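You operate a simulated robot arm through the tools that you are given. There is no shell and no other tool. Be economical: measure what you need, move in short steps, check, and stop when the job is done.

You are at the controls of a simulated robot arm. One attempt, no reset.

TASK
Boil the kettle on its base and set the red cup and the black tin on the tray.
Fine: wait till the kettle clicks off.

It is judged by the outcome, as a careful person would: the job done as asked, and still so three seconds after it is handed in. It fails if anything else is knocked over, pushed out of place, dropped, spilled or broken.

THE ROBOT
A 7-joint arm with a two-finger parallel gripper, fixed in place. Base frame: the origin is at the foot of the arm, x ahead of it, y to its left, z up. Units: m, degrees, N and s.
Its first joint turns from -166.0 to 166.0 degrees. Payload 1.57 kg.
The TCP is the grasp point between the finger pads, 0.03 m short of the fingertips. In the tool frame z runs along the fingers and y along their closing line. The gripper opens to 0.11 m. The fingers are 0.024 m wide and 0.012 m thick; the gripper's body (0.048 by 0.112 m) begins 0.078 m behind the TCP.
Orientation is that of the tool frame in the base frame, as a unit quaternion [x, y, z, w]. With the fingers straight down and closing along the base's y, the tool's x points along the base's -x, its y along +y and its z along -z.

THE INTERFACE
- The arm moves only by the tool jog_arm. Its argument "increments" is one flat list of numbers, 7 for each row, row after row: the turn, a rotation vector about the tool's x, y, z in degrees, then the shift along the tool's x, y, z in mm, then the closure in counts, from 0 (fully open) to 255 (shut). In form: [ax, ay, az, dx, dy, dz, hand, ax, ay, az, dx, dy, dz, hand, ...]. A call has 1 to 20 rows; each row is the pose to reach, as a shift and turn from the pose commanded when the call began, along the tool's axes at that moment. Rows are played at 5 a second. More than 0.05 m and 8.6 degrees between two rows, or a gripper value outside its range, and nothing of the call is played. A pose out of reach is approached as far as the arm can. The call stops where the force on the tool passes 40 N (or 10 N more than at its start, if that is more) or the arm is blocked; 0.2 s more then pass. The fingers move at their own pace (about 0.045 m/s each) and stop on an object; they squeeze with about 37 N. The grip force told is the motor's: it shows also when the fingers shut on nothing. Time passes only in rows, and 0.2 s behind the last, so rows that repeat a pose let the fingers close. It gives the time, the measured TCP pose, the force on the tool (base axes), the opening and the grip force at its end, in the units of the frame above (readings bear some noise).
- Cameras (640 x 400 px; columns grow to the right, rows downward): "scene" is fixed at [0.0496, -0.4999, 1.6155]; the picture's right is [0.56, -0.83, 0.00], its down [-0.61, -0.41, -0.67] and it looks along [0.56, 0.38, -0.74] (base axes); focal length 354 px, centre (320, 200). "wrist" rides on the gripper at [-0.036, 0, -0.08] in the tool frame; the picture's right is [0.00, -1.00, 0.00], its down [0.97, 0.00, -0.24] and it looks along [0.24, 0.00, 0.97] (tool axes); focal length 218 px, centre (320, 200). There is no depth. A picture from a camera that has moved, and an enlarged one, comes with that camera's place and axes in the base frame and with its lens.
- camera(camera): a new picture of that camera. It takes no simulated time.
- raise_lower(by): slides the trunk up (or, below 0, down) by that many m; the arm rides with it, the base frame stays. It gives what a move gives, with no picture.
- inspect(camera, box): a new picture of the part [left, top, right, bottom] of that camera's present view, enlarged. It takes no simulated time.
- sign_off(): hands the job in; it is judged then, once.

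Go step by step. Nothing tells you positions but the pictures and the camera data: compare them with the known pose of the tool, close in by small moves and look again before you grip or let go. The budget is 120 turns and 84 pictures, counting those below and the enlarged ones. Unless the task says otherwise, let go and move clear before handing in, and close with one line.

The tools are called after "Call:" as name(argument=value, ...) on one line, values as JSON. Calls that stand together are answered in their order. jog_arm: Moves the arm, as the interface text tells. Its arguments: {"type":"object","properties":{"increments":{"type":"array","items":{"type":"number"}}},"required":["increments"]} The other tools are called the same way: raise_lower (by) slides the trunk up or down; camera (camera) takes a picture; inspect (camera, box) takes an enlarged picture of a part of a camera's view; sign_off () hands the job in.

At the start:

```text
t: 0.0
tcp_pos: [0.4517, -0.0937, 1.2196]
ee_rot: [0.0, 1.0, 0.0, 0.0]
force: [-0.3, 0.2, 0.9]
finger_gap: 0.1099
gripper_force: 0.1
trunk travel left (down, up): [-0.525, 0.065]
```

scene: 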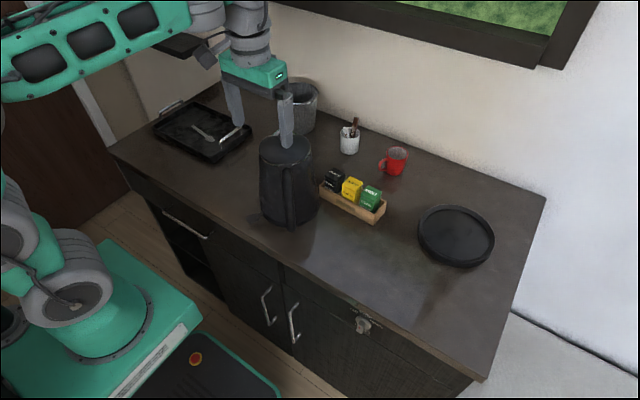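
wrist: 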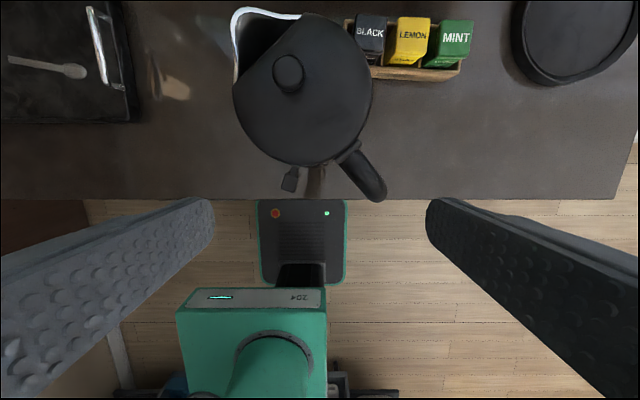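

I see the kettle near the counter's front, a rack of three tins, a red cup, a round black tray/plate at right and a rectangular tray at left. I'll look closer before moving.

Call:
inspect(camera="scene", box=[230, 100, 410, 240])

Call:
inspect(camera="scene", box=[130, 70, 330, 190])

Call:
inspect(camera="wrist", box=[200, 0, 480, 220])

```text
2.86 times, centred on (320, 170) of scene
camera zoom: at [0.0496, -0.4999, 1.6155], right [0.56, -0.83, 0.0], down [-0.61, -0.41, -0.67], along [0.56, 0.38, -0.74], focal length 1011 px, centre (320, 286)
```

zoom: 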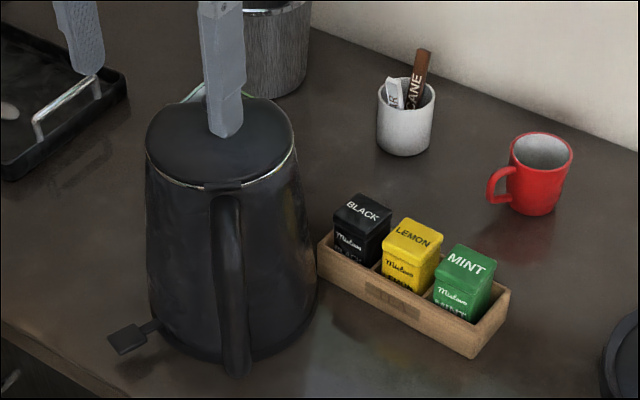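

```text
3.20 times, centred on (230, 130) of scene
camera zoom: at [0.0496, -0.4999, 1.6155], right [0.56, -0.83, 0.0], down [-0.61, -0.41, -0.67], along [0.56, 0.38, -0.74], focal length 1132 px, centre (608, 424)
```

zoom: 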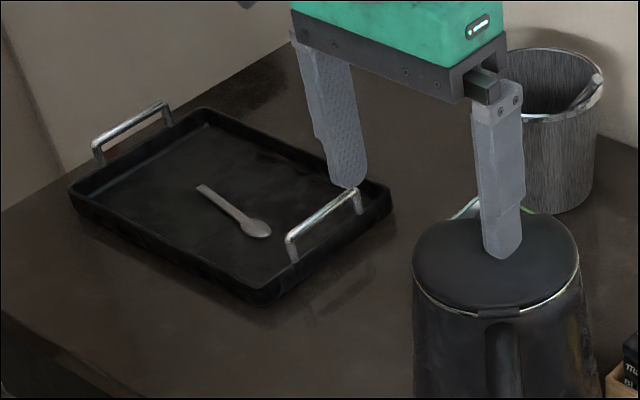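

```text
1.82 times, centred on (340, 110) of wrist
camera zoom: at [0.4867, -0.0945, 1.2993], right [0.0, -1.0, 0.0], down [-0.97, 0.0, 0.24], along [-0.24, 0.0, -0.97], focal length 397 px, centre (284, 364)
```

zoom: 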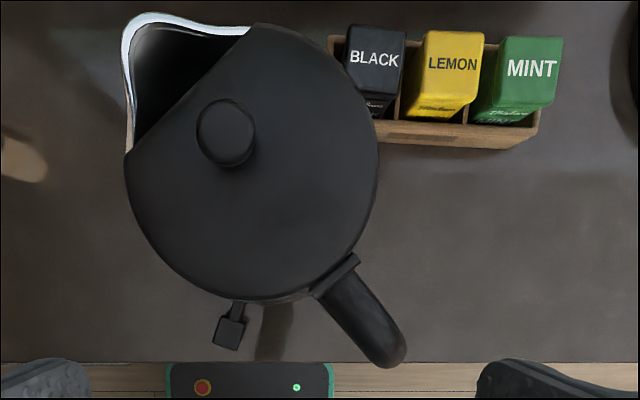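

Call:
inspect(camera="scene", box=[400, 190, 520, 280])

Call:
inspect(camera="scene", box=[235, 180, 335, 240])

```text
4.44 times, centred on (460, 235) of scene
camera zoom: at [0.0496, -0.4999, 1.6155], right [0.56, -0.83, 0.0], down [-0.61, -0.41, -0.67], along [0.56, 0.38, -0.74], focal length 1572 px, centre (-302, 44)
```

zoom: 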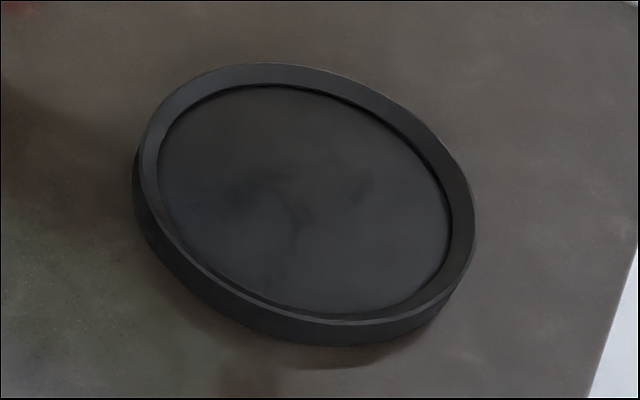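

```text
6.40 times, centred on (285, 210) of scene
camera zoom: at [0.0496, -0.4999, 1.6155], right [0.56, -0.83, 0.0], down [-0.61, -0.41, -0.67], along [0.56, 0.38, -0.74], focal length 2264 px, centre (544, 136)
```

zoom: 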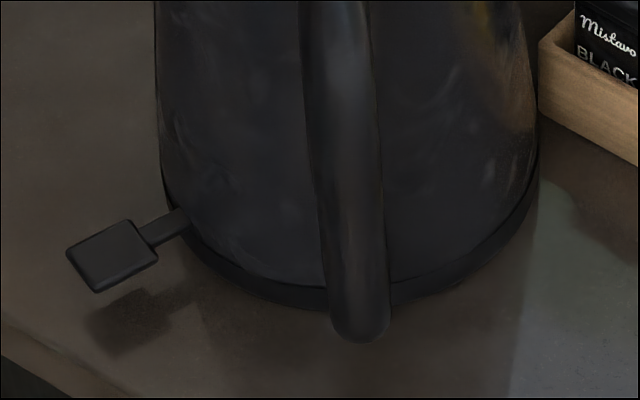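

The cup is red, the tins are in the rack, and the rectangular tray with handles (spoon on it) is the tray. Triangulating from both cameras gives a counter height near z ≈ 0.90, not 0.715, so I'll approach cautiously. The kettle's switch paddle is near (0.425, -0.04, 0.925). I'll tilt the tool, close the fingers, and look from lower down.

Call:
jog_arm(increments=[0, -5, 0, 14, 9, 25, 120, 0, -10, 0, 28, 18, 50, 255, 0, -15, 0, 42, 27, 75, 255, 0, -20, 0, 56, 36, 100, 255, 0, -25, 0, 70, 45, 120, 255, 0, -30, 0, 82, 54, 130, 255, 0, -30, 0, 82, 54, 130, 255])

Call:
camera(camera="wrist")

Call:
camera(camera="scene")

```text
t: 1.6
tcp_pos: [0.3638, -0.0374, 1.0663]
ee_rot: [0.001, 0.975, 0.011, 0.224]
force: [0.7, -0.6, -0.4]
finger_gap: 0.0
gripper_force: 17.1
trunk travel left (down, up): [-0.525, 0.065]
```

```text
76 pictures are left
camera wrist: at [0.3607, -0.0396, 1.1536], right [0.0, -1.0, -0.02], down [-0.98, 0.0, -0.21], along [0.21, 0.02, -0.98], focal length 218 px, centre (320, 200)
```

wrist: 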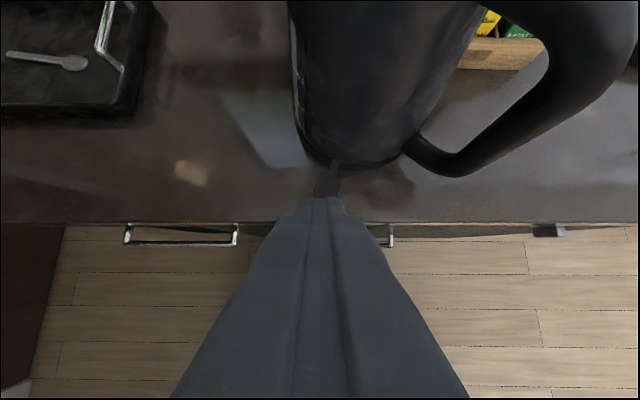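

```text
75 pictures are left
```

scene: 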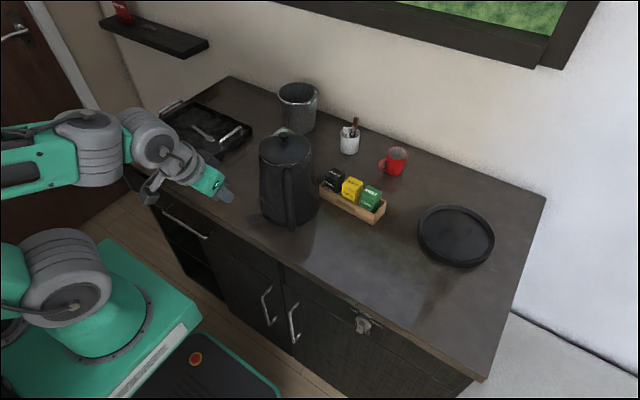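

Call:
inspect(camera="wrist", box=[270, 110, 410, 220])

Call:
inspect(camera="scene", box=[240, 125, 340, 235])

Call:
inspect(camera="scene", box=[150, 70, 280, 170])

```text
3.64 times, centred on (340, 165) of wrist
camera zoom: at [0.3607, -0.0396, 1.1536], right [0.0, -1.0, -0.02], down [-0.98, 0.0, -0.21], along [0.21, 0.02, -0.98], focal length 794 px, centre (247, 327)
```

zoom: 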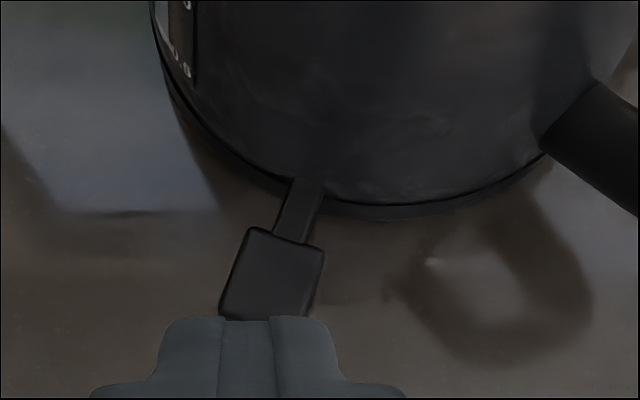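

```text
3.64 times, centred on (290, 180) of scene
camera zoom: at [0.0496, -0.4999, 1.6155], right [0.56, -0.83, 0.0], down [-0.61, -0.41, -0.67], along [0.56, 0.38, -0.74], focal length 1287 px, centre (429, 273)
```

zoom: 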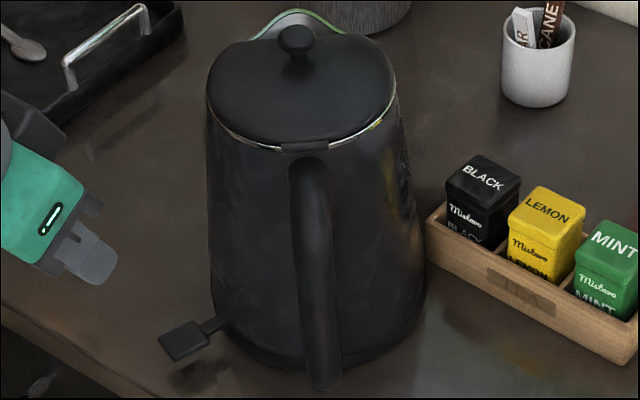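

```text
4.00 times, centred on (215, 120) of scene
camera zoom: at [0.0496, -0.4999, 1.6155], right [0.56, -0.83, 0.0], down [-0.61, -0.41, -0.67], along [0.56, 0.38, -0.74], focal length 1415 px, centre (740, 520)
```

zoom: 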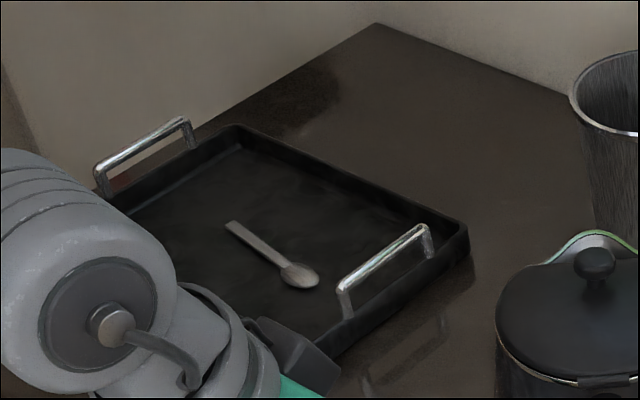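

The switch paddle is confirmed at about (0.425, -0.042, 0.925). Next I'll lower the view to check whether the kettle sits on its base and whether it holds water.

Call:
jog_arm(increments=[0, -7, 0, 13, 0, 3, 255, 0, -14, 0, 26, 0, 6, 255, 0, -21, 0, 39, 0, 9, 255, 0, -28, 0, 52, 0, 12, 255, 0, -35, 0, 65, 0, 15, 255, 0, -40, 0, 76, 0, 19, 255])

Call:
camera(camera="wrist")

```text
t: 2.1
tcp_pos: [0.3435, -0.0262, 1.0116]
ee_rot: [0.006, 0.972, 0.052, 0.228]
force: [0.1, 0.0, 0.0]
finger_gap: 0.0
gripper_force: 21.6
trunk travel left (down, up): [-0.525, 0.065]
stopped in row 2: the arm was blocked; the commanded pose is now the measured one
```

```text
71 pictures are left
camera wrist: at [0.3392, -0.036, 1.0991], right [0.01, -0.99, -0.1], down [-0.98, 0.01, -0.21], along [0.21, 0.1, -0.97], focal length 218 px, centre (320, 200)
```

wrist: 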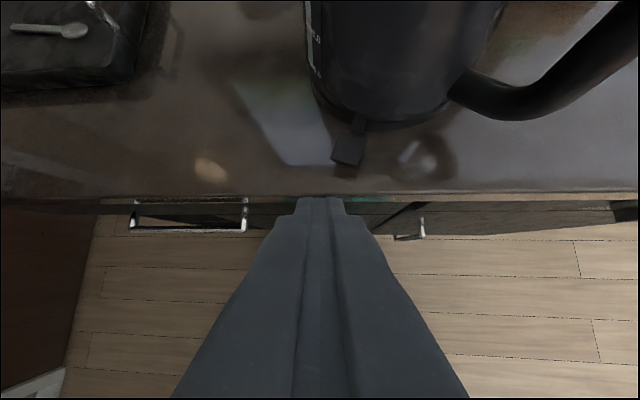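

Call:
inspect(camera="wrist", box=[280, 0, 400, 180])

```text
2.22 times, centred on (340, 90) of wrist
camera zoom: at [0.3392, -0.036, 1.0991], right [0.01, -0.99, -0.1], down [-0.98, 0.01, -0.21], along [0.21, 0.1, -0.97], focal length 485 px, centre (276, 444)
```

zoom: 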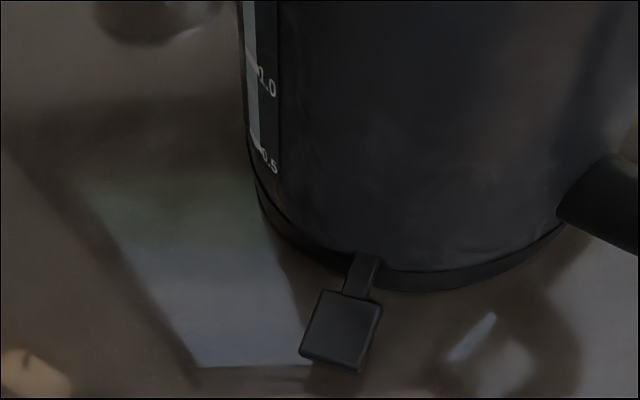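

The kettle seems to stand on a matching base ring, and the gauge shows water. I'll straighten the tool and move just above the paddle.

Call:
jog_arm(increments=[2, 0, -1, -18, -6, 15, 255, 4, 0, -2, -36, -13, 30, 255, 5.6, 0, -2, -53, -19.5, 54, 255, 5.6, 0, -2, -53, -19.5, 54, 255])

Call:
inspect(camera="wrist", box=[240, 60, 400, 240])

Call:
inspect(camera="scene", box=[210, 140, 330, 240])

```text
t: 3.1
tcp_pos: [0.4175, -0.041, 0.9869]
ee_rot: [-0.003, 0.973, 0.0, 0.23]
force: [0.9, -0.1, -0.3]
finger_gap: 0.0
gripper_force: 21.5
trunk travel left (down, up): [-0.525, 0.065]
```

```text
2.22 times, centred on (320, 150) of wrist
camera zoom: at [0.4124, -0.0428, 1.076], right [0.01, -1.0, 0.0], down [-0.98, -0.01, -0.22], along [0.22, 0.0, -0.98], focal length 485 px, centre (320, 311)
```

zoom: 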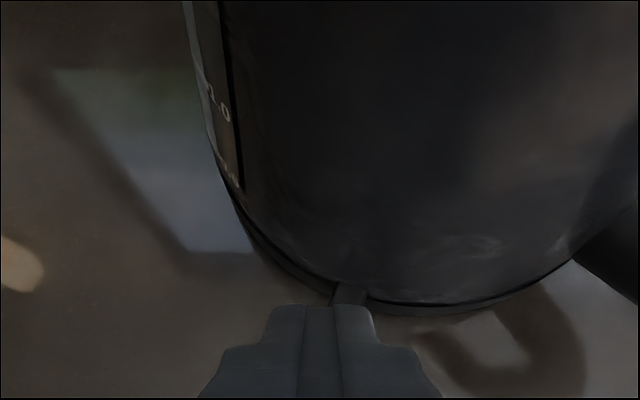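

```text
4.00 times, centred on (270, 190) of scene
camera zoom: at [0.0496, -0.4999, 1.6155], right [0.56, -0.83, 0.0], down [-0.61, -0.41, -0.67], along [0.56, 0.38, -0.74], focal length 1415 px, centre (520, 240)
```

zoom: 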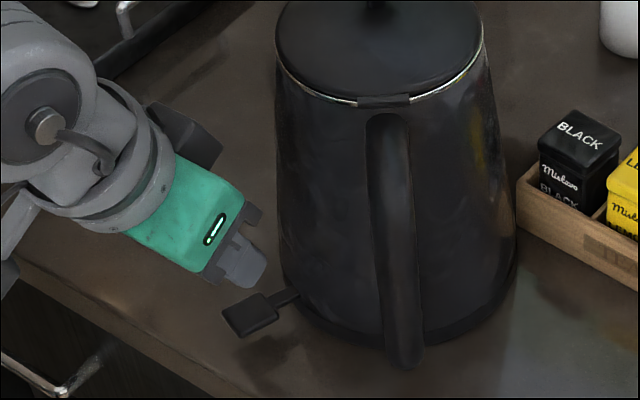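

Call:
jog_arm(increments=[0, 0, 0, 4.4, 0, 9, 255, 0, 0, 0, 8.8, 0, 18, 255, 0, 0, 0, 11, 0, 22.5, 255])

Call:
inspect(camera="scene", box=[210, 160, 310, 240])

```text
t: 3.9
tcp_pos: [0.4153, -0.0416, 0.963]
ee_rot: [-0.002, 0.973, 0.001, 0.23]
force: [-0.2, 0.2, -0.9]
finger_gap: 0.0
gripper_force: 21.3
trunk travel left (down, up): [-0.525, 0.065]
```

```text
5.00 times, centred on (260, 200) of scene
camera zoom: at [0.0496, -0.4999, 1.6155], right [0.56, -0.83, 0.0], down [-0.61, -0.41, -0.67], along [0.56, 0.38, -0.74], focal length 1769 px, centre (620, 200)
```

zoom: 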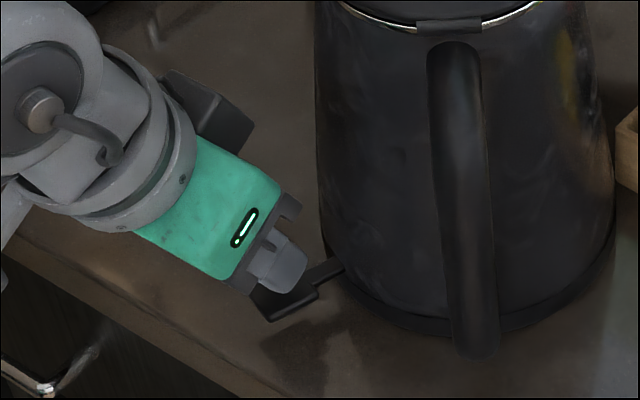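

Call:
jog_arm(increments=[0, 0, 0, 0.9, 0, 1.8, 255, 0, 0, 0, 1.8, 0, 3.6, 255, 0, 0, 0, 2.6, 0, 5.4, 255, 0, 0, 0, 3.5, 0, 7.2, 255])

Call:
inspect(camera="scene", box=[210, 160, 310, 240])

```text
t: 4.9
tcp_pos: [0.4151, -0.0414, 0.9552]
ee_rot: [-0.002, 0.973, 0.0, 0.23]
force: [0.3, -0.2, 1.1]
finger_gap: 0.0
gripper_force: 20.8
trunk travel left (down, up): [-0.525, 0.065]
```

```text
5.00 times, centred on (260, 200) of scene
camera zoom: at [0.0496, -0.4999, 1.6155], right [0.56, -0.83, 0.0], down [-0.61, -0.41, -0.67], along [0.56, 0.38, -0.74], focal length 1769 px, centre (620, 200)
```

zoom: 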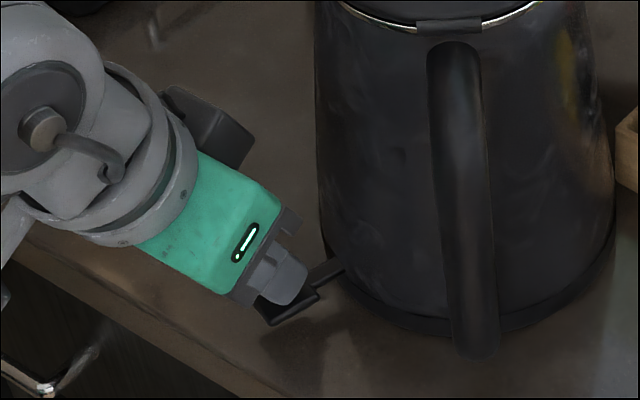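

Call:
jog_arm(increments=[0, 0, 0, 0.9, 0, 1.8, 255, 0, 0, 0, 1.8, 0, 3.6, 255, 0, 0, 0, 2.6, 0, 5.4, 255])

Call:
inspect(camera="scene", box=[210, 160, 310, 240])

```text
t: 5.7
tcp_pos: [0.4153, -0.0408, 0.948]
ee_rot: [-0.003, 0.973, 0.001, 0.229]
force: [0.6, 0.1, -0.6]
finger_gap: 0.0001
gripper_force: 21.0
trunk travel left (down, up): [-0.525, 0.065]
```

```text
5.00 times, centred on (260, 200) of scene
camera zoom: at [0.0496, -0.4999, 1.6155], right [0.56, -0.83, 0.0], down [-0.61, -0.41, -0.67], along [0.56, 0.38, -0.74], focal length 1769 px, centre (620, 200)
```

zoom: 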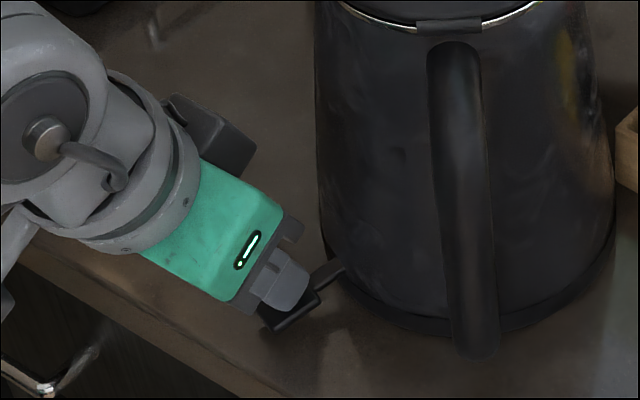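

Call:
jog_arm(increments=[0, 0, 0, 0.7, 0, 1.4, 255, 0, 0, 0, 1.3, 0, 2.7, 255, 0, 0, 0, 2.0, 0, 4.1, 255])

Call:
inspect(camera="scene", box=[210, 160, 310, 240])

Call:
inspect(camera="wrist", box=[240, 100, 400, 240])

```text
t: 6.5
tcp_pos: [0.4155, -0.0401, 0.9459]
ee_rot: [-0.002, 0.973, -0.001, 0.231]
force: [-6.8, -1.4, 10.1]
finger_gap: 0.0
gripper_force: 21.0
trunk travel left (down, up): [-0.525, 0.065]
```

```text
5.00 times, centred on (260, 200) of scene
camera zoom: at [0.0496, -0.4999, 1.6155], right [0.56, -0.83, 0.0], down [-0.61, -0.41, -0.67], along [0.56, 0.38, -0.74], focal length 1769 px, centre (620, 200)
```

zoom: 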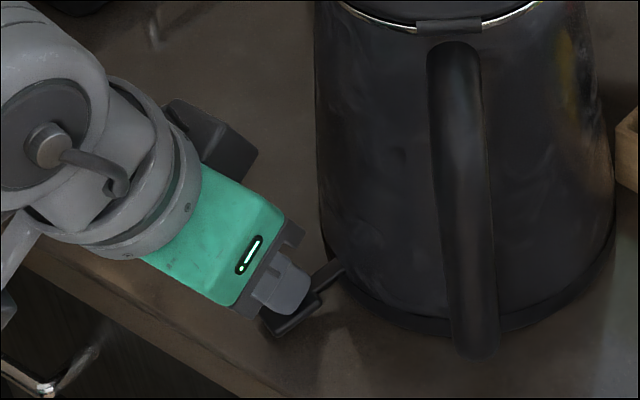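

```text
2.86 times, centred on (320, 170) of wrist
camera zoom: at [0.4109, -0.0411, 1.0339], right [0.0, -1.0, 0.0], down [-0.98, -0.01, -0.22], along [0.22, 0.0, -0.98], focal length 624 px, centre (320, 286)
```

zoom: 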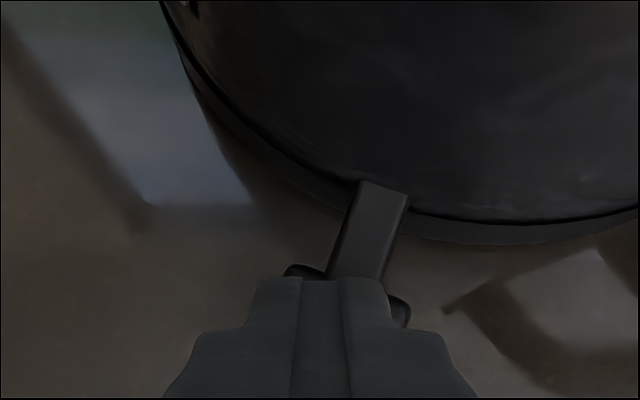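

Call:
jog_arm(increments=[0, 0, 0, 0.9, 0, 1.2, 255, 0, 0, 0, 1.8, 0, 2.4, 255, 0, 0, 0, 2.7, 0, 3.6, 255])

Call:
inspect(camera="scene", box=[210, 160, 310, 240])

Call:
inspect(camera="wrist", box=[240, 100, 400, 240])

```text
t: 7.3
tcp_pos: [0.4155, -0.0407, 0.9412]
ee_rot: [-0.003, 0.973, 0.0, 0.231]
force: [-5.6, 1.1, 19.7]
finger_gap: 0.0
gripper_force: 20.8
trunk travel left (down, up): [-0.525, 0.065]
```

```text
5.00 times, centred on (260, 200) of scene
camera zoom: at [0.0496, -0.4999, 1.6155], right [0.56, -0.83, 0.0], down [-0.61, -0.41, -0.67], along [0.56, 0.38, -0.74], focal length 1769 px, centre (620, 200)
```

zoom: 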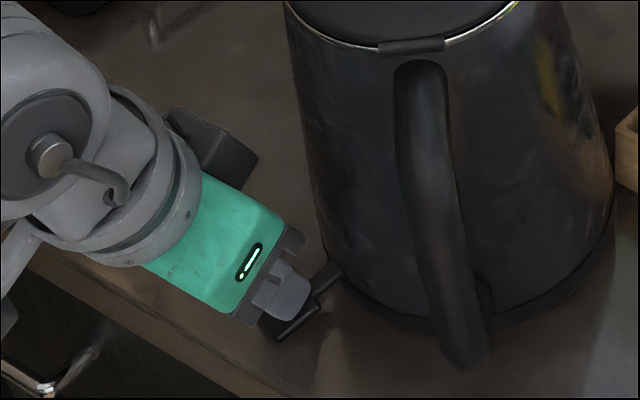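

```text
2.86 times, centred on (320, 170) of wrist
camera zoom: at [0.4104, -0.0407, 1.0293], right [0.01, -1.0, 0.0], down [-0.97, -0.01, -0.22], along [0.22, 0.0, -0.97], focal length 624 px, centre (320, 286)
```

zoom: 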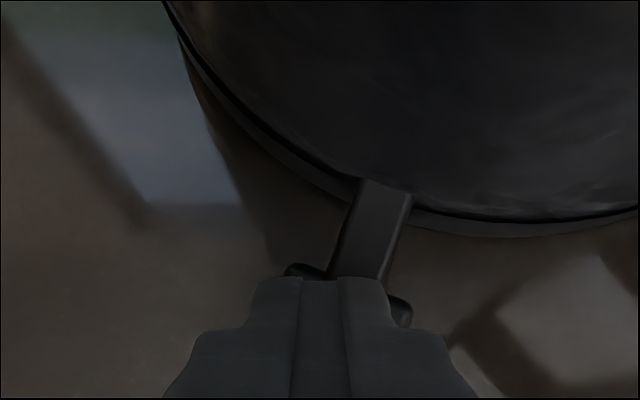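

The kettle itself is tipping forward under the press, so I'll back off slowly and let it settle.

Call:
jog_arm(increments=[0, 0, 0, -0.5, 0, -1, 255, 0, 0, 0, -1, 0, -2, 255, 0, 0, 0, -1.5, 0, -3, 255, 0, 0, 0, -2, 0, -4, 255, 0, 0, 0, -3, 0, -6, 255, 0, 0, 0, -4, 0, -8, 255, 0, 0, 0, -8, 0, -16, 255, 0, 0, 0, -17, 0, -35, 255, 0, 0, 0, -17, 0, -35, 255])

Call:
camera(camera="scene")

Call:
inspect(camera="scene", box=[210, 120, 350, 240])

Call:
inspect(camera="wrist", box=[220, 80, 420, 240])

```text
t: 9.3
tcp_pos: [0.415, -0.0408, 0.978]
ee_rot: [-0.003, 0.973, 0.0, 0.229]
force: [0.1, -0.1, 0.5]
finger_gap: 0.0
gripper_force: 21.3
trunk travel left (down, up): [-0.525, 0.065]
```

```text
60 pictures are left
```

scene: 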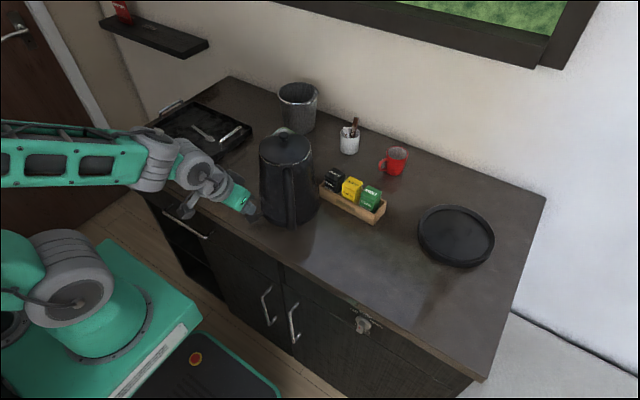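

```text
3.33 times, centred on (280, 180) of scene
camera zoom: at [0.0496, -0.4999, 1.6155], right [0.56, -0.83, 0.0], down [-0.61, -0.41, -0.67], along [0.56, 0.38, -0.74], focal length 1179 px, centre (453, 267)
```

zoom: 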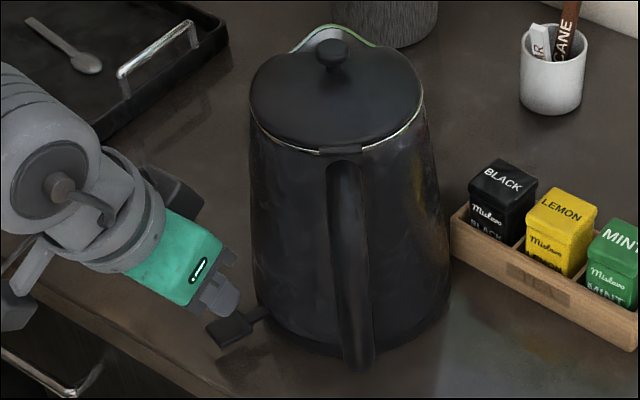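

```text
2.50 times, centred on (320, 160) of wrist
camera zoom: at [0.4108, -0.0412, 1.0651], right [0.01, -1.0, 0.0], down [-0.98, -0.01, -0.22], along [0.22, 0.0, -0.98], focal length 546 px, centre (320, 300)
```

zoom: 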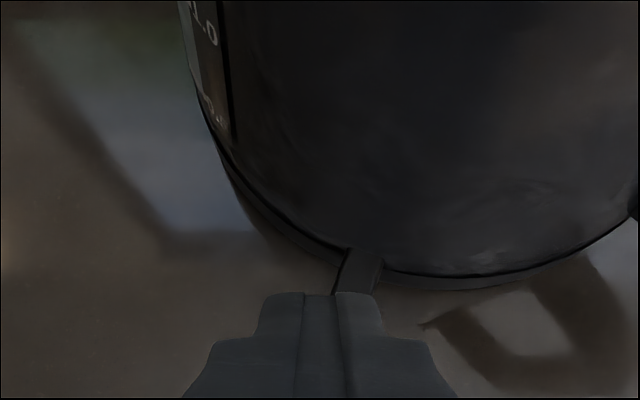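

The kettle is upright again and appears unmoved. The paddle resisted, so I want a side view of it and the kettle's foot to learn how the switch moves.

Call:
jog_arm(increments=[0, 2, 0, -5, 0, -30, 255, 0, 8, 0, -7, 40, -53, 255, 0, 14, 0, -8, 80, -53, 255, 0, 20, 0, -9, 125, -53, 255, 0, 26, 0, -9, 170, -53, 255, 0, 26, 0, -9, 211, -53, 255, 0, 26, 0, -9, 211, -53, 255])

Call:
jog_arm(increments=[8, 0, 0, 0, 0, 0, 255, 16, 0, 0, 0, 0, 0, 255, 24, 0, 0, 0, 0, 0, 255, 32, 0, 0, 0, 0, 0, 255, 40, 0, 0, 0, 0, 0, 255, 48, 0, 0, 0, 0, 0, 255, 56, 0, 0, 0, 0, 0, 255, 60, 0, 0, 0, 0, 0, 255, 60, 0, 0, 0, 0, 0, 255])

Call:
camera(camera="wrist")

```text
t: 10.9
tcp_pos: [0.397, 0.1695, 1.0271]
ee_rot: [-0.003, 1.0, -0.002, 0.005]
force: [-0.4, -0.1, -0.2]
finger_gap: 0.0
gripper_force: 20.8
trunk travel left (down, up): [-0.525, 0.065]
```

```text
t: 12.9
tcp_pos: [0.3566, 0.1087, 0.9649]
ee_rot: [0.0, 0.865, -0.501, 0.007]
force: [0.2, 0.1, -0.2]
finger_gap: 0.0
gripper_force: 21.5
out of reach, approached as far as the arm can: row 6, 7, 8, 9
trunk travel left (down, up): [-0.525, 0.065]
```

```text
57 pictures are left
camera wrist: at [0.3907, 0.1772, 1.0057], right [-0.01, -0.5, 0.87], down [-0.97, 0.2, 0.11], along [-0.23, -0.84, -0.49], focal length 218 px, centre (320, 200)
```

wrist: 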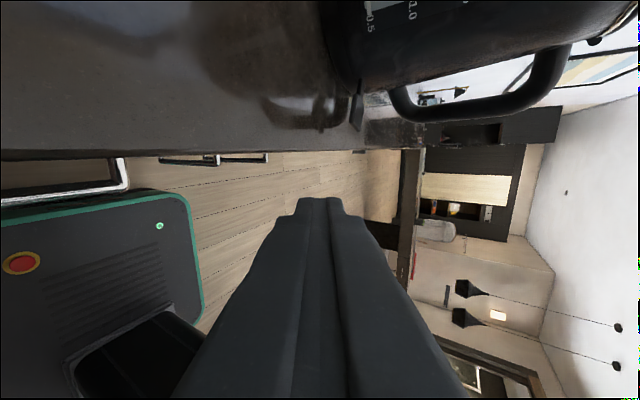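

Call:
inspect(camera="wrist", box=[300, 0, 460, 150])

```text
2.67 times, centred on (380, 75) of wrist
camera zoom: at [0.3907, 0.1772, 1.0057], right [-0.01, -0.5, 0.87], down [-0.97, 0.2, 0.11], along [-0.23, -0.84, -0.49], focal length 582 px, centre (160, 533)
```

zoom: 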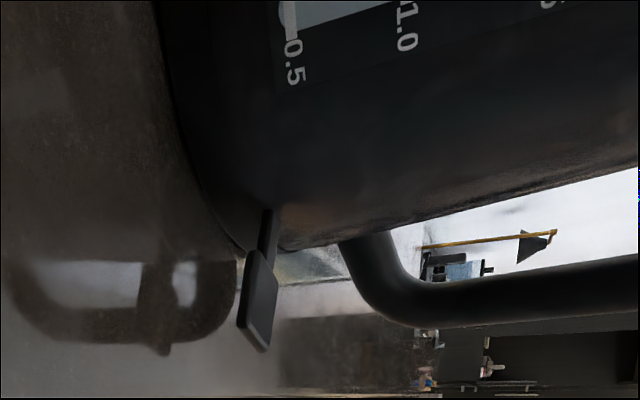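

Call:
inspect(camera="wrist", box=[330, 0, 410, 50])

Call:
inspect(camera="wrist", box=[330, 60, 410, 140])

```text
8.00 times, centred on (370, 25) of wrist
camera zoom: at [0.3907, 0.1772, 1.0057], right [-0.01, -0.5, 0.87], down [-0.97, 0.2, 0.11], along [-0.23, -0.84, -0.49], focal length 1746 px, centre (-80, 1600)
```

zoom: 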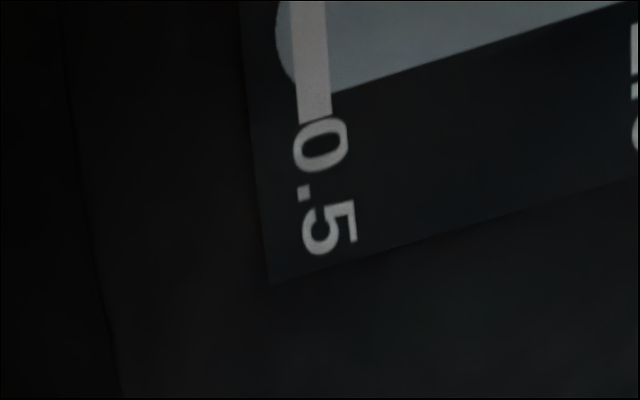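

```text
5.00 times, centred on (370, 100) of wrist
camera zoom: at [0.3907, 0.1772, 1.0057], right [-0.01, -0.5, 0.87], down [-0.97, 0.2, 0.11], along [-0.23, -0.84, -0.49], focal length 1091 px, centre (70, 700)
```

zoom: 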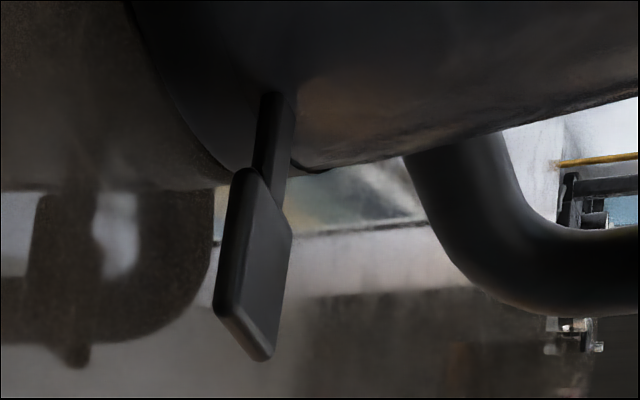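

The paddle is horizontal, about 25 mm above the counter, and barely yields, so the kettle may need to be seated on a separate base. I'll retreat upward and inspect the round disc up close before deciding.

Call:
jog_arm(increments=[-8, 0, 0, 0, 0, 0, 255, -16, 0, 0, 0, 0, 0, 255, -24, 0, 0, 0, 0, 0, 255, -32, 0, 0, 0, 0, 0, 255, -40, 0, 0, 0, 0, 0, 255, -48, 0, 0, 0, 0, 0, 255, -56, 0, 0, 0, 0, 0, 255, -60, 0, 0, 0, 0, 0, 255, -60, 0, 0, 0, 0, 0, 255])

```text
t: 14.9
tcp_pos: [0.3608, 0.1163, 0.9665]
ee_rot: [-0.002, 1.0, -0.001, 0.005]
force: [0.3, 0.2, 0.3]
finger_gap: 0.0
gripper_force: 21.1
trunk travel left (down, up): [-0.525, 0.065]
```

Call:
jog_arm(increments=[0, 0, 0, 0, 0, -47, 255, 0, 0, 0, 0, 0, -94, 255, 0, 0, 0, 0, 0, -141, 255, 0, 0, 0, 0, 0, -188, 255, 0, 0, 0, 0, 0, -235, 255, 0, 0, 0, -14, -45, -235, 200, 0, 0, 0, -29, -90, -235, 0, 0, 0, 0, -43, -135, -235, 0, 0, 0, 0, -58, -180, -235, 0, 0, 0, 0, -73, -225, -235, 0, 0, 0, 0, -87, -270, -235, 0, 0, 0, 0, -102, -315, -235, 0, 0, 0, 0, -116, -360, -235, 0, 0, 0, 0, -131, -405, -235, 0, 0, 0, 0, -145, -450, -235, 0, 0, 0, 0, -160, -496, -235, 0, 0, 0, 0, -160, -496, -235, 0])

Call:
camera(camera="wrist")

```text
t: 18.5
tcp_pos: [0.5217, -0.3785, 1.204]
ee_rot: [-0.003, 1.0, 0.0, 0.005]
force: [0.7, -0.3, -0.3]
finger_gap: 0.1099
gripper_force: 0.0
trunk travel left (down, up): [-0.525, 0.065]
```

```text
53 pictures are left
camera wrist: at [0.5566, -0.3781, 1.2839], right [0.01, -1.0, 0.0], down [-0.97, -0.01, 0.23], along [-0.23, 0.0, -0.97], focal length 218 px, centre (320, 200)
```

wrist: 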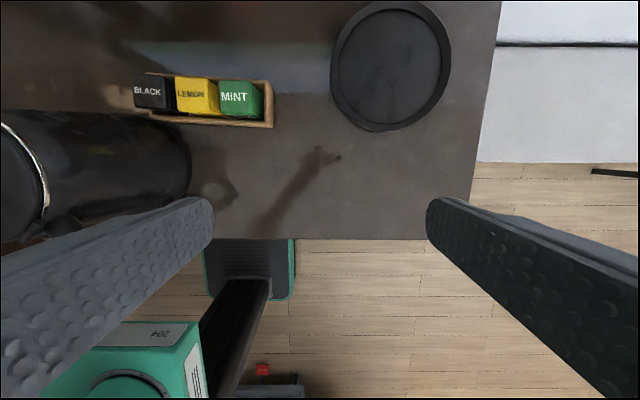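

Call:
inspect(camera="wrist", box=[320, 0, 470, 140])

Call:
inspect(camera="wrist", box=[0, 60, 280, 250])

```text
2.86 times, centred on (395, 70) of wrist
camera zoom: at [0.5566, -0.3781, 1.2839], right [0.01, -1.0, 0.0], down [-0.97, -0.01, 0.23], along [-0.23, 0.0, -0.97], focal length 624 px, centre (106, 571)
```

zoom: 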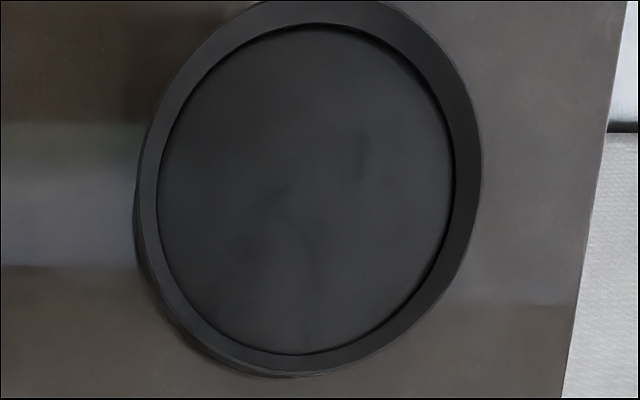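

```text
2.11 times, centred on (140, 155) of wrist
camera zoom: at [0.5566, -0.3781, 1.2839], right [0.01, -1.0, 0.0], down [-0.97, -0.01, 0.23], along [-0.23, 0.0, -0.97], focal length 460 px, centre (699, 295)
```

zoom: 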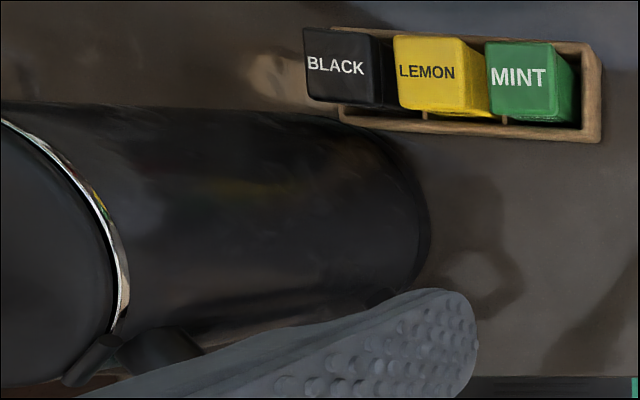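

The disc is a featureless shallow dish with a 0.163 m recess, close to the kettle's foot (~0.158 m), while the foot ring could also be a base. I'll first test the paddle by gripping it lightly and trying it both ways.

Call:
jog_arm(increments=[0, 0, 2, 18, 34, 0, 0, 0, 0, 4, 36, 68, 0, 0, 0, 0, 6, 54, 102, 0, 0, 0, 0, 8, 72, 136, 0, 0, 0, 0, 10, 90, 170, 0, 0, 0, 0, 12, 108, 204, 0, 0, 0, 0, 14, 126, 238, 0, 0, 0, 0, 16, 144, 272, 0, 0, 0, 0, 18, 154, 306, 20, 40, 0, 0, 18, 154, 338, 50, 80, 0, 0, 18, 154, 338, 95, 80, 0, 0, 18, 154, 338, 135, 80, 0, 0, 18, 154, 338, 135, 80])

Call:
jog_arm(increments=[0, -8, 0, 0, 0, 0, 80, 0, -16, 0, 0, 0, 0, 80, 0, -24, 0, 0, 0, 0, 80, 0, -24, 0, 0, 0, 0, 80])

Call:
camera(camera="wrist")

```text
t: 21.0
tcp_pos: [0.3577, -0.0413, 1.0224]
ee_rot: [0.152, 0.981, -0.012, -0.12]
force: [-0.7, -0.9, 0.1]
finger_gap: 0.0755
gripper_force: 0.0
trunk travel left (down, up): [-0.525, 0.065]
stopped in row 12: the arm was blocked; the commanded pose is now the measured one
```

```text
t: 21.5
tcp_pos: [0.324, -0.045, 0.9538]
ee_rot: [0.154, 0.976, -0.042, -0.147]
force: [-0.2, -0.1, 0.3]
finger_gap: 0.0757
gripper_force: 0.1
trunk travel left (down, up): [-0.525, 0.065]
stopped in row 2: the arm was blocked; the commanded pose is now the measured one
```

```text
50 pictures are left
camera wrist: at [0.3816, -0.0546, 1.0212], right [-0.29, -0.95, 0.13], down [-0.81, 0.31, 0.49], along [-0.51, 0.04, -0.86], focal length 218 px, centre (320, 200)
```

wrist: 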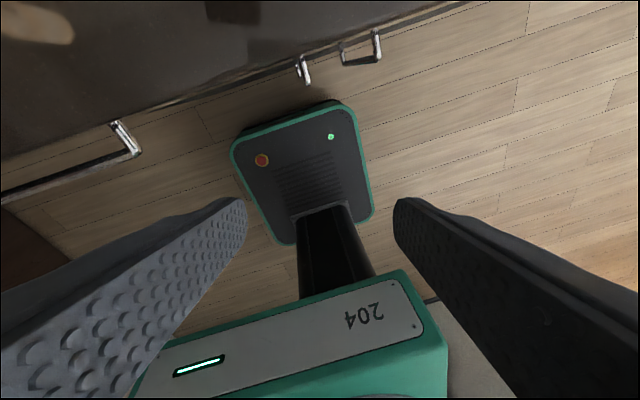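

The arm hit joint limits close to the base, so I'll lift away first. Then I'll lower the trunk to get better posture.

Call:
jog_arm(increments=[0, 0, 0, 0, -2, -40, 80, 0, -4, 0, -2, -3, -80, 80, 0, -8, 0, -4, -5, -120, 80, 0, -13, 0, -4, -5, -160, 80, 0, -17, 0, -4, -5, -200, 80, 0, -17, 0, -4, -5, -200, 80])

Call:
camera(camera="scene")

```text
t: 22.9
tcp_pos: [0.3896, -0.0435, 1.1491]
ee_rot: [0.146, 0.987, -0.065, 0.003]
force: [0.1, 0.1, -0.3]
finger_gap: 0.0757
gripper_force: 0.1
trunk travel left (down, up): [-0.525, 0.065]
```

```text
49 pictures are left
```

scene: 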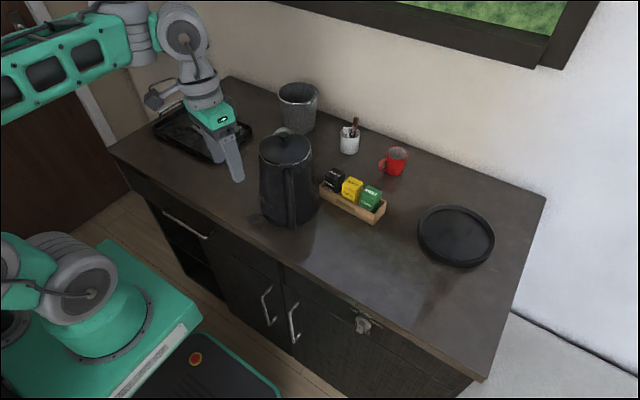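

Call:
jog_arm(increments=[0, 0, 0, 0, 0, -40, 80, 0, 0, 0, 0, 0, -80, 80, 0, 0, 0, 0, 0, -110, 80, 0, 0, 0, 0, 0, -110, 80])

Call:
raise_lower(by=-0.2)

Call:
camera(camera="scene")

Call:
camera(camera="wrist")

```text
t: 23.9
tcp_pos: [0.3877, -0.0308, 1.2091]
ee_rot: [0.146, 0.987, -0.063, 0.002]
force: [-0.1, 0.5, 0.3]
finger_gap: 0.0755
gripper_force: 0.2
out of reach, approached as far as the arm can: row 2, 3
trunk travel left (down, up): [-0.525, 0.065]
```

```text
t: 26.1
tcp_pos: [0.3871, -0.031, 1.0105]
ee_rot: [0.147, 0.987, -0.064, 0.003]
force: [0.4, -0.3, 0.2]
finger_gap: 0.0755
gripper_force: 0.0
trunk travel left (down, up): [-0.325, 0.265]
```

```text
48 pictures are left
```

scene: 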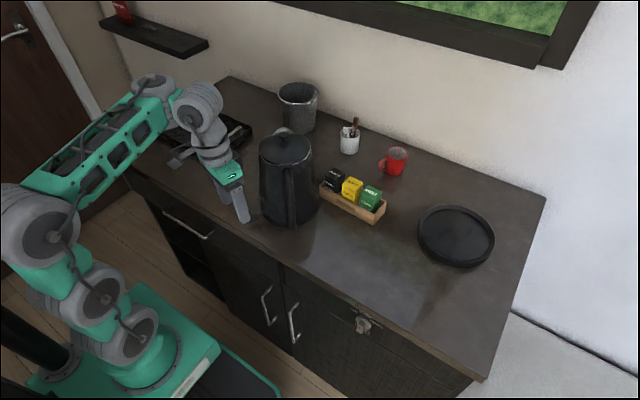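

```text
47 pictures are left
camera wrist: at [0.4229, -0.0325, 1.0908], right [-0.29, -0.95, 0.13], down [-0.93, 0.31, 0.21], along [-0.24, -0.05, -0.97], focal length 218 px, centre (320, 200)
```

wrist: 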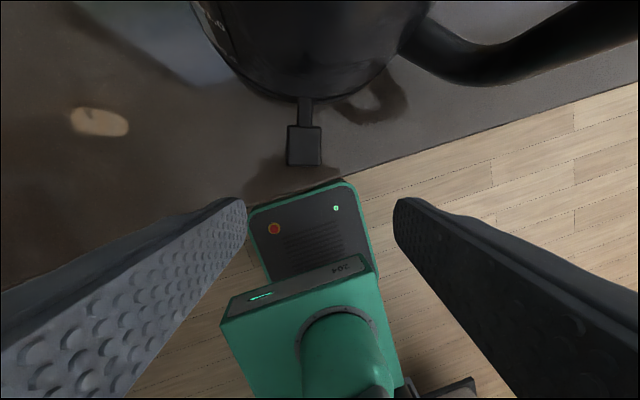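

Better posture, and the yaw is aligned with the paddle. Now I'll tilt the tool so the camera looks at the kettle's foot more from the side.

Call:
jog_arm(increments=[0, -8, 0, 8, 0, 5, 80, 0, -16, 0, 16, 0, 10, 80, 0, -24, 0, 24, 0, 15, 80, 0, -32, 0, 32, 0, 20, 80, 0, -40, 0, 40, 0, 25, 80, 0, -48, 0, 45, 0, 30, 80, 0, -55, 0, 50, 0, 35, 80, 0, -55, 0, 50, 0, 35, 80])

Call:
camera(camera="wrist")

```text
t: 27.2
tcp_pos: [0.3565, -0.0215, 0.9396]
ee_rot: [0.096, 0.947, -0.171, 0.253]
force: [0.1, -0.2, -0.1]
finger_gap: 0.0756
gripper_force: 0.1
trunk travel left (down, up): [-0.325, 0.265]
stopped in row 5: the arm was blocked; the commanded pose is now the measured one
```

```text
46 pictures are left
camera wrist: at [0.3518, 0.004, 1.0233], right [-0.27, -0.92, 0.28], down [-0.94, 0.18, -0.3], along [0.23, -0.34, -0.91], focal length 218 px, centre (320, 200)
```

wrist: 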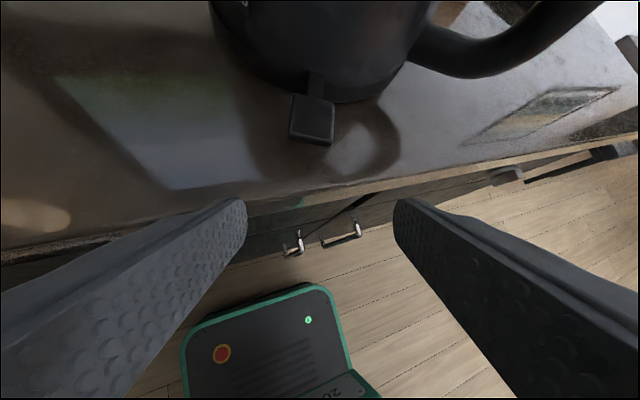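

Call:
inspect(camera="wrist", box=[210, 0, 430, 150])

```text
2.67 times, centred on (320, 75) of wrist
camera zoom: at [0.3518, 0.004, 1.0233], right [-0.27, -0.92, 0.28], down [-0.94, 0.18, -0.3], along [0.23, -0.34, -0.91], focal length 582 px, centre (320, 533)
```

zoom: 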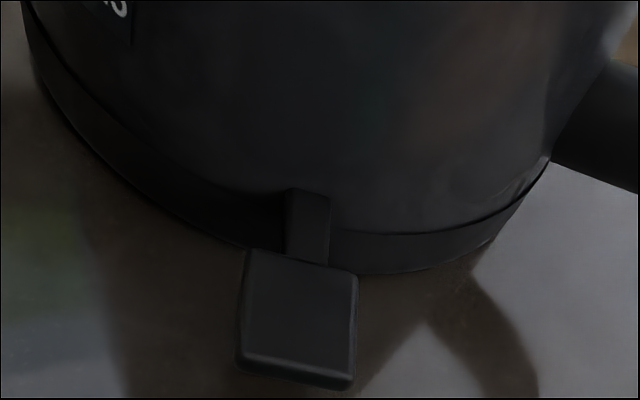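

The foot ring looks flush and integral with the kettle: there is no separate lip and no cord, and it tipped together with the kettle. The round dish with a recess matching that foot must be the kettle's base. I'll rise and study the handle from above so I can lift the kettle onto it.

Call:
jog_arm(increments=[0, 0, 0, -23, -12, -37, 80, -2.5, 3.7, -1.4, -46, -35, -60, 80, -5, 7.4, -2.8, -70, -60, -75, 40, -7.5, 11, -4.2, -95, -90, -90, 0, -10, 14.8, -5.6, -120, -120, -100, 0, -13, 19, -7.2, -145, -155, -110, 0, -16, 23.5, -9, -168, -190, -118, 0, -20, 29.6, -11.2, -187, -226, -125, 0, -20, 29.6, -11.2, -187, -226, -125, 0])

Call:
camera(camera="wrist")

```text
t: 29.2
tcp_pos: [0.4194, -0.1998, 1.1689]
ee_rot: [0.2, 0.975, 0.078, 0.066]
force: [16.9, -5.4, -22.7]
finger_gap: 0.1102
gripper_force: 0.0
out of reach, approached as far as the arm can: row 5, 6, 7, 8, 9
trunk travel left (down, up): [-0.325, 0.265]
stopped in row 9: the force on the tool passed its limit (the readings are from after the stop); the commanded pose is now the measured one
```

```text
44 pictures are left
camera wrist: at [0.4392, -0.2248, 1.2518], right [-0.38, -0.91, -0.18], down [-0.92, 0.36, 0.14], along [-0.06, 0.22, -0.97], focal length 218 px, centre (320, 200)
```

wrist: 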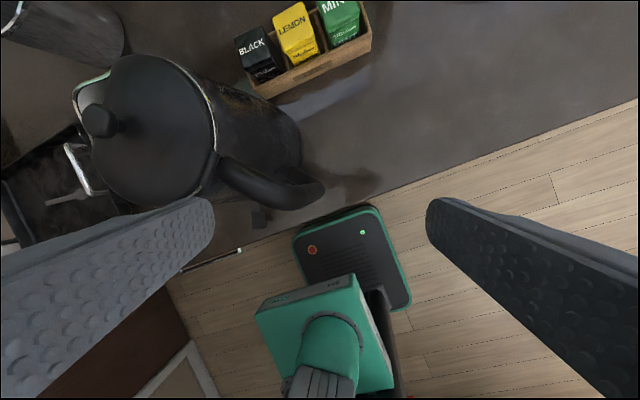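

Call:
camera(camera="scene")

```text
43 pictures are left
```

scene: 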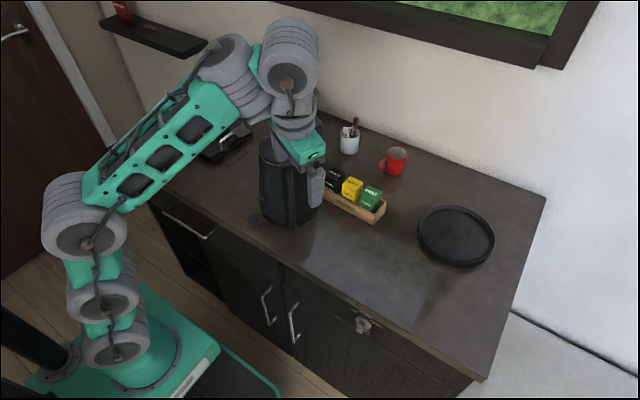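

The kettle seems undisturbed; the force came while the arm was straining at a limit. I'll level the tool and yaw it to straddle the handle direction (~218°).

Call:
jog_arm(increments=[0, 0, 0, 0, 0, -15, 0, 2, 2, -6, 0, 0, -30, 0, 4, 4, -13, 0, 0, -30, 0, 6, 6, -20, 0, 0, -30, 0, 8, 7, -27, 0, 0, -30, 0, 9, 7.6, -34, 0, 0, -30, 0, 9, 7.6, -41, 0, 0, -30, 0, 9, 7.6, -48, 0, 0, -30, 0, 9, 7.6, -55, 0, 0, -30, 0, 9, 7.6, -61, 0, 0, -30, 0, 9, 7.6, -61, 0, 0, -30, 0])

Call:
camera(camera="wrist")

```text
t: 29.4
tcp_pos: [0.4213, -0.2029, 1.1686]
ee_rot: [0.2, 0.975, 0.077, 0.066]
force: [13.1, -3.8, -16.4]
finger_gap: 0.1099
gripper_force: 0.0
out of reach, approached as far as the arm can: row 1
trunk travel left (down, up): [-0.325, 0.265]
stopped in row 1: the force on the tool passed its limit (the readings are from after the stop); the commanded pose is now the measured one
```

```text
42 pictures are left
camera wrist: at [0.4403, -0.2278, 1.2519], right [-0.38, -0.91, -0.18], down [-0.92, 0.36, 0.14], along [-0.06, 0.22, -0.97], focal length 218 px, centre (320, 200)
```

wrist: 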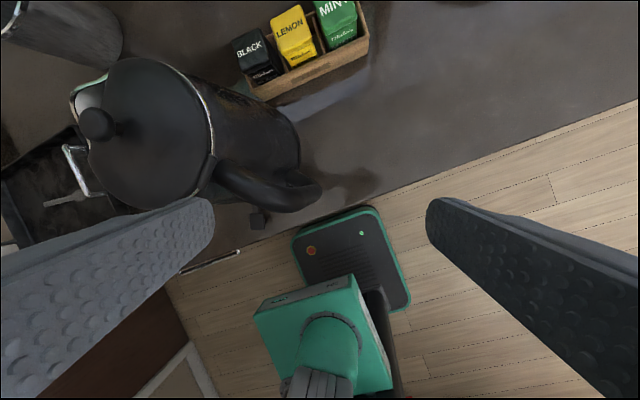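

The hand is pressed at the arm's own upper limit because the trunk is low. I'll raise the trunk back to relieve that.

Call:
raise_lower(by=0.2)

Call:
jog_arm(increments=[0, 0, 0, 0, 0, 30, 0, 0, 0, 0, 0, 0, 60, 0, 0, 0, 0, 0, 0, 100, 0, 0, 0, 0, 0, 0, 140, 0, 0, 0, 0, 0, 0, 160, 0, 0, 0, 0, 0, 0, 160, 0])

```text
t: 31.2
tcp_pos: [0.4206, -0.2033, 1.3466]
ee_rot: [0.201, 0.974, 0.077, 0.064]
force: [9.9, -4.1, -14.3]
finger_gap: 0.11
gripper_force: 0.1
trunk travel left (down, up): [-0.501, 0.089]
stopped: the force on the tool passed its limit (the readings are from after the stop); the commanded pose is now the measured one
```

```text
t: 32.6
tcp_pos: [0.4458, -0.1841, 1.189]
ee_rot: [0.2, 0.974, 0.078, 0.067]
force: [-0.7, 0.2, 0.7]
finger_gap: 0.11
gripper_force: 0.0
trunk travel left (down, up): [-0.501, 0.089]
```

Call:
jog_arm(increments=[2, 2, -6, 0, 0, 0, 0, 4, 4, -13, 0, 0, 0, 0, 6, 6, -20, 0, 0, 0, 0, 8, 7, -27, 0, 0, 0, 0, 9, 7.6, -34, 0, 0, 0, 0, 9, 7.6, -41, 0, 0, 0, 0, 9, 7.6, -48, 0, 0, 0, 0, 9, 7.6, -55, 0, 0, 0, 0, 9, 7.6, -61, 0, 0, 0, 0, 9, 7.6, -61, 0, 0, 0, 0])

Call:
camera(camera="wrist")

```text
t: 34.8
tcp_pos: [0.4452, -0.183, 1.1878]
ee_rot: [-0.323, 0.946, -0.027, 0.019]
force: [-0.5, -0.8, -1.2]
finger_gap: 0.11
gripper_force: 0.1
trunk travel left (down, up): [-0.501, 0.089]
```

```text
41 pictures are left
camera wrist: at [0.4695, -0.159, 1.2695], right [0.61, -0.79, 0.06], down [-0.78, -0.58, 0.22], along [-0.14, -0.18, -0.97], focal length 218 px, centre (320, 200)
```

wrist: 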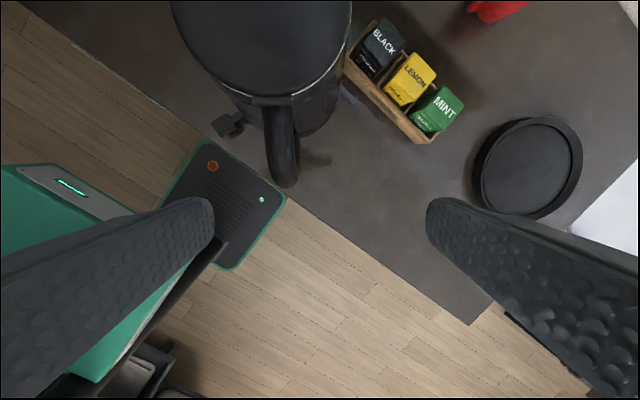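

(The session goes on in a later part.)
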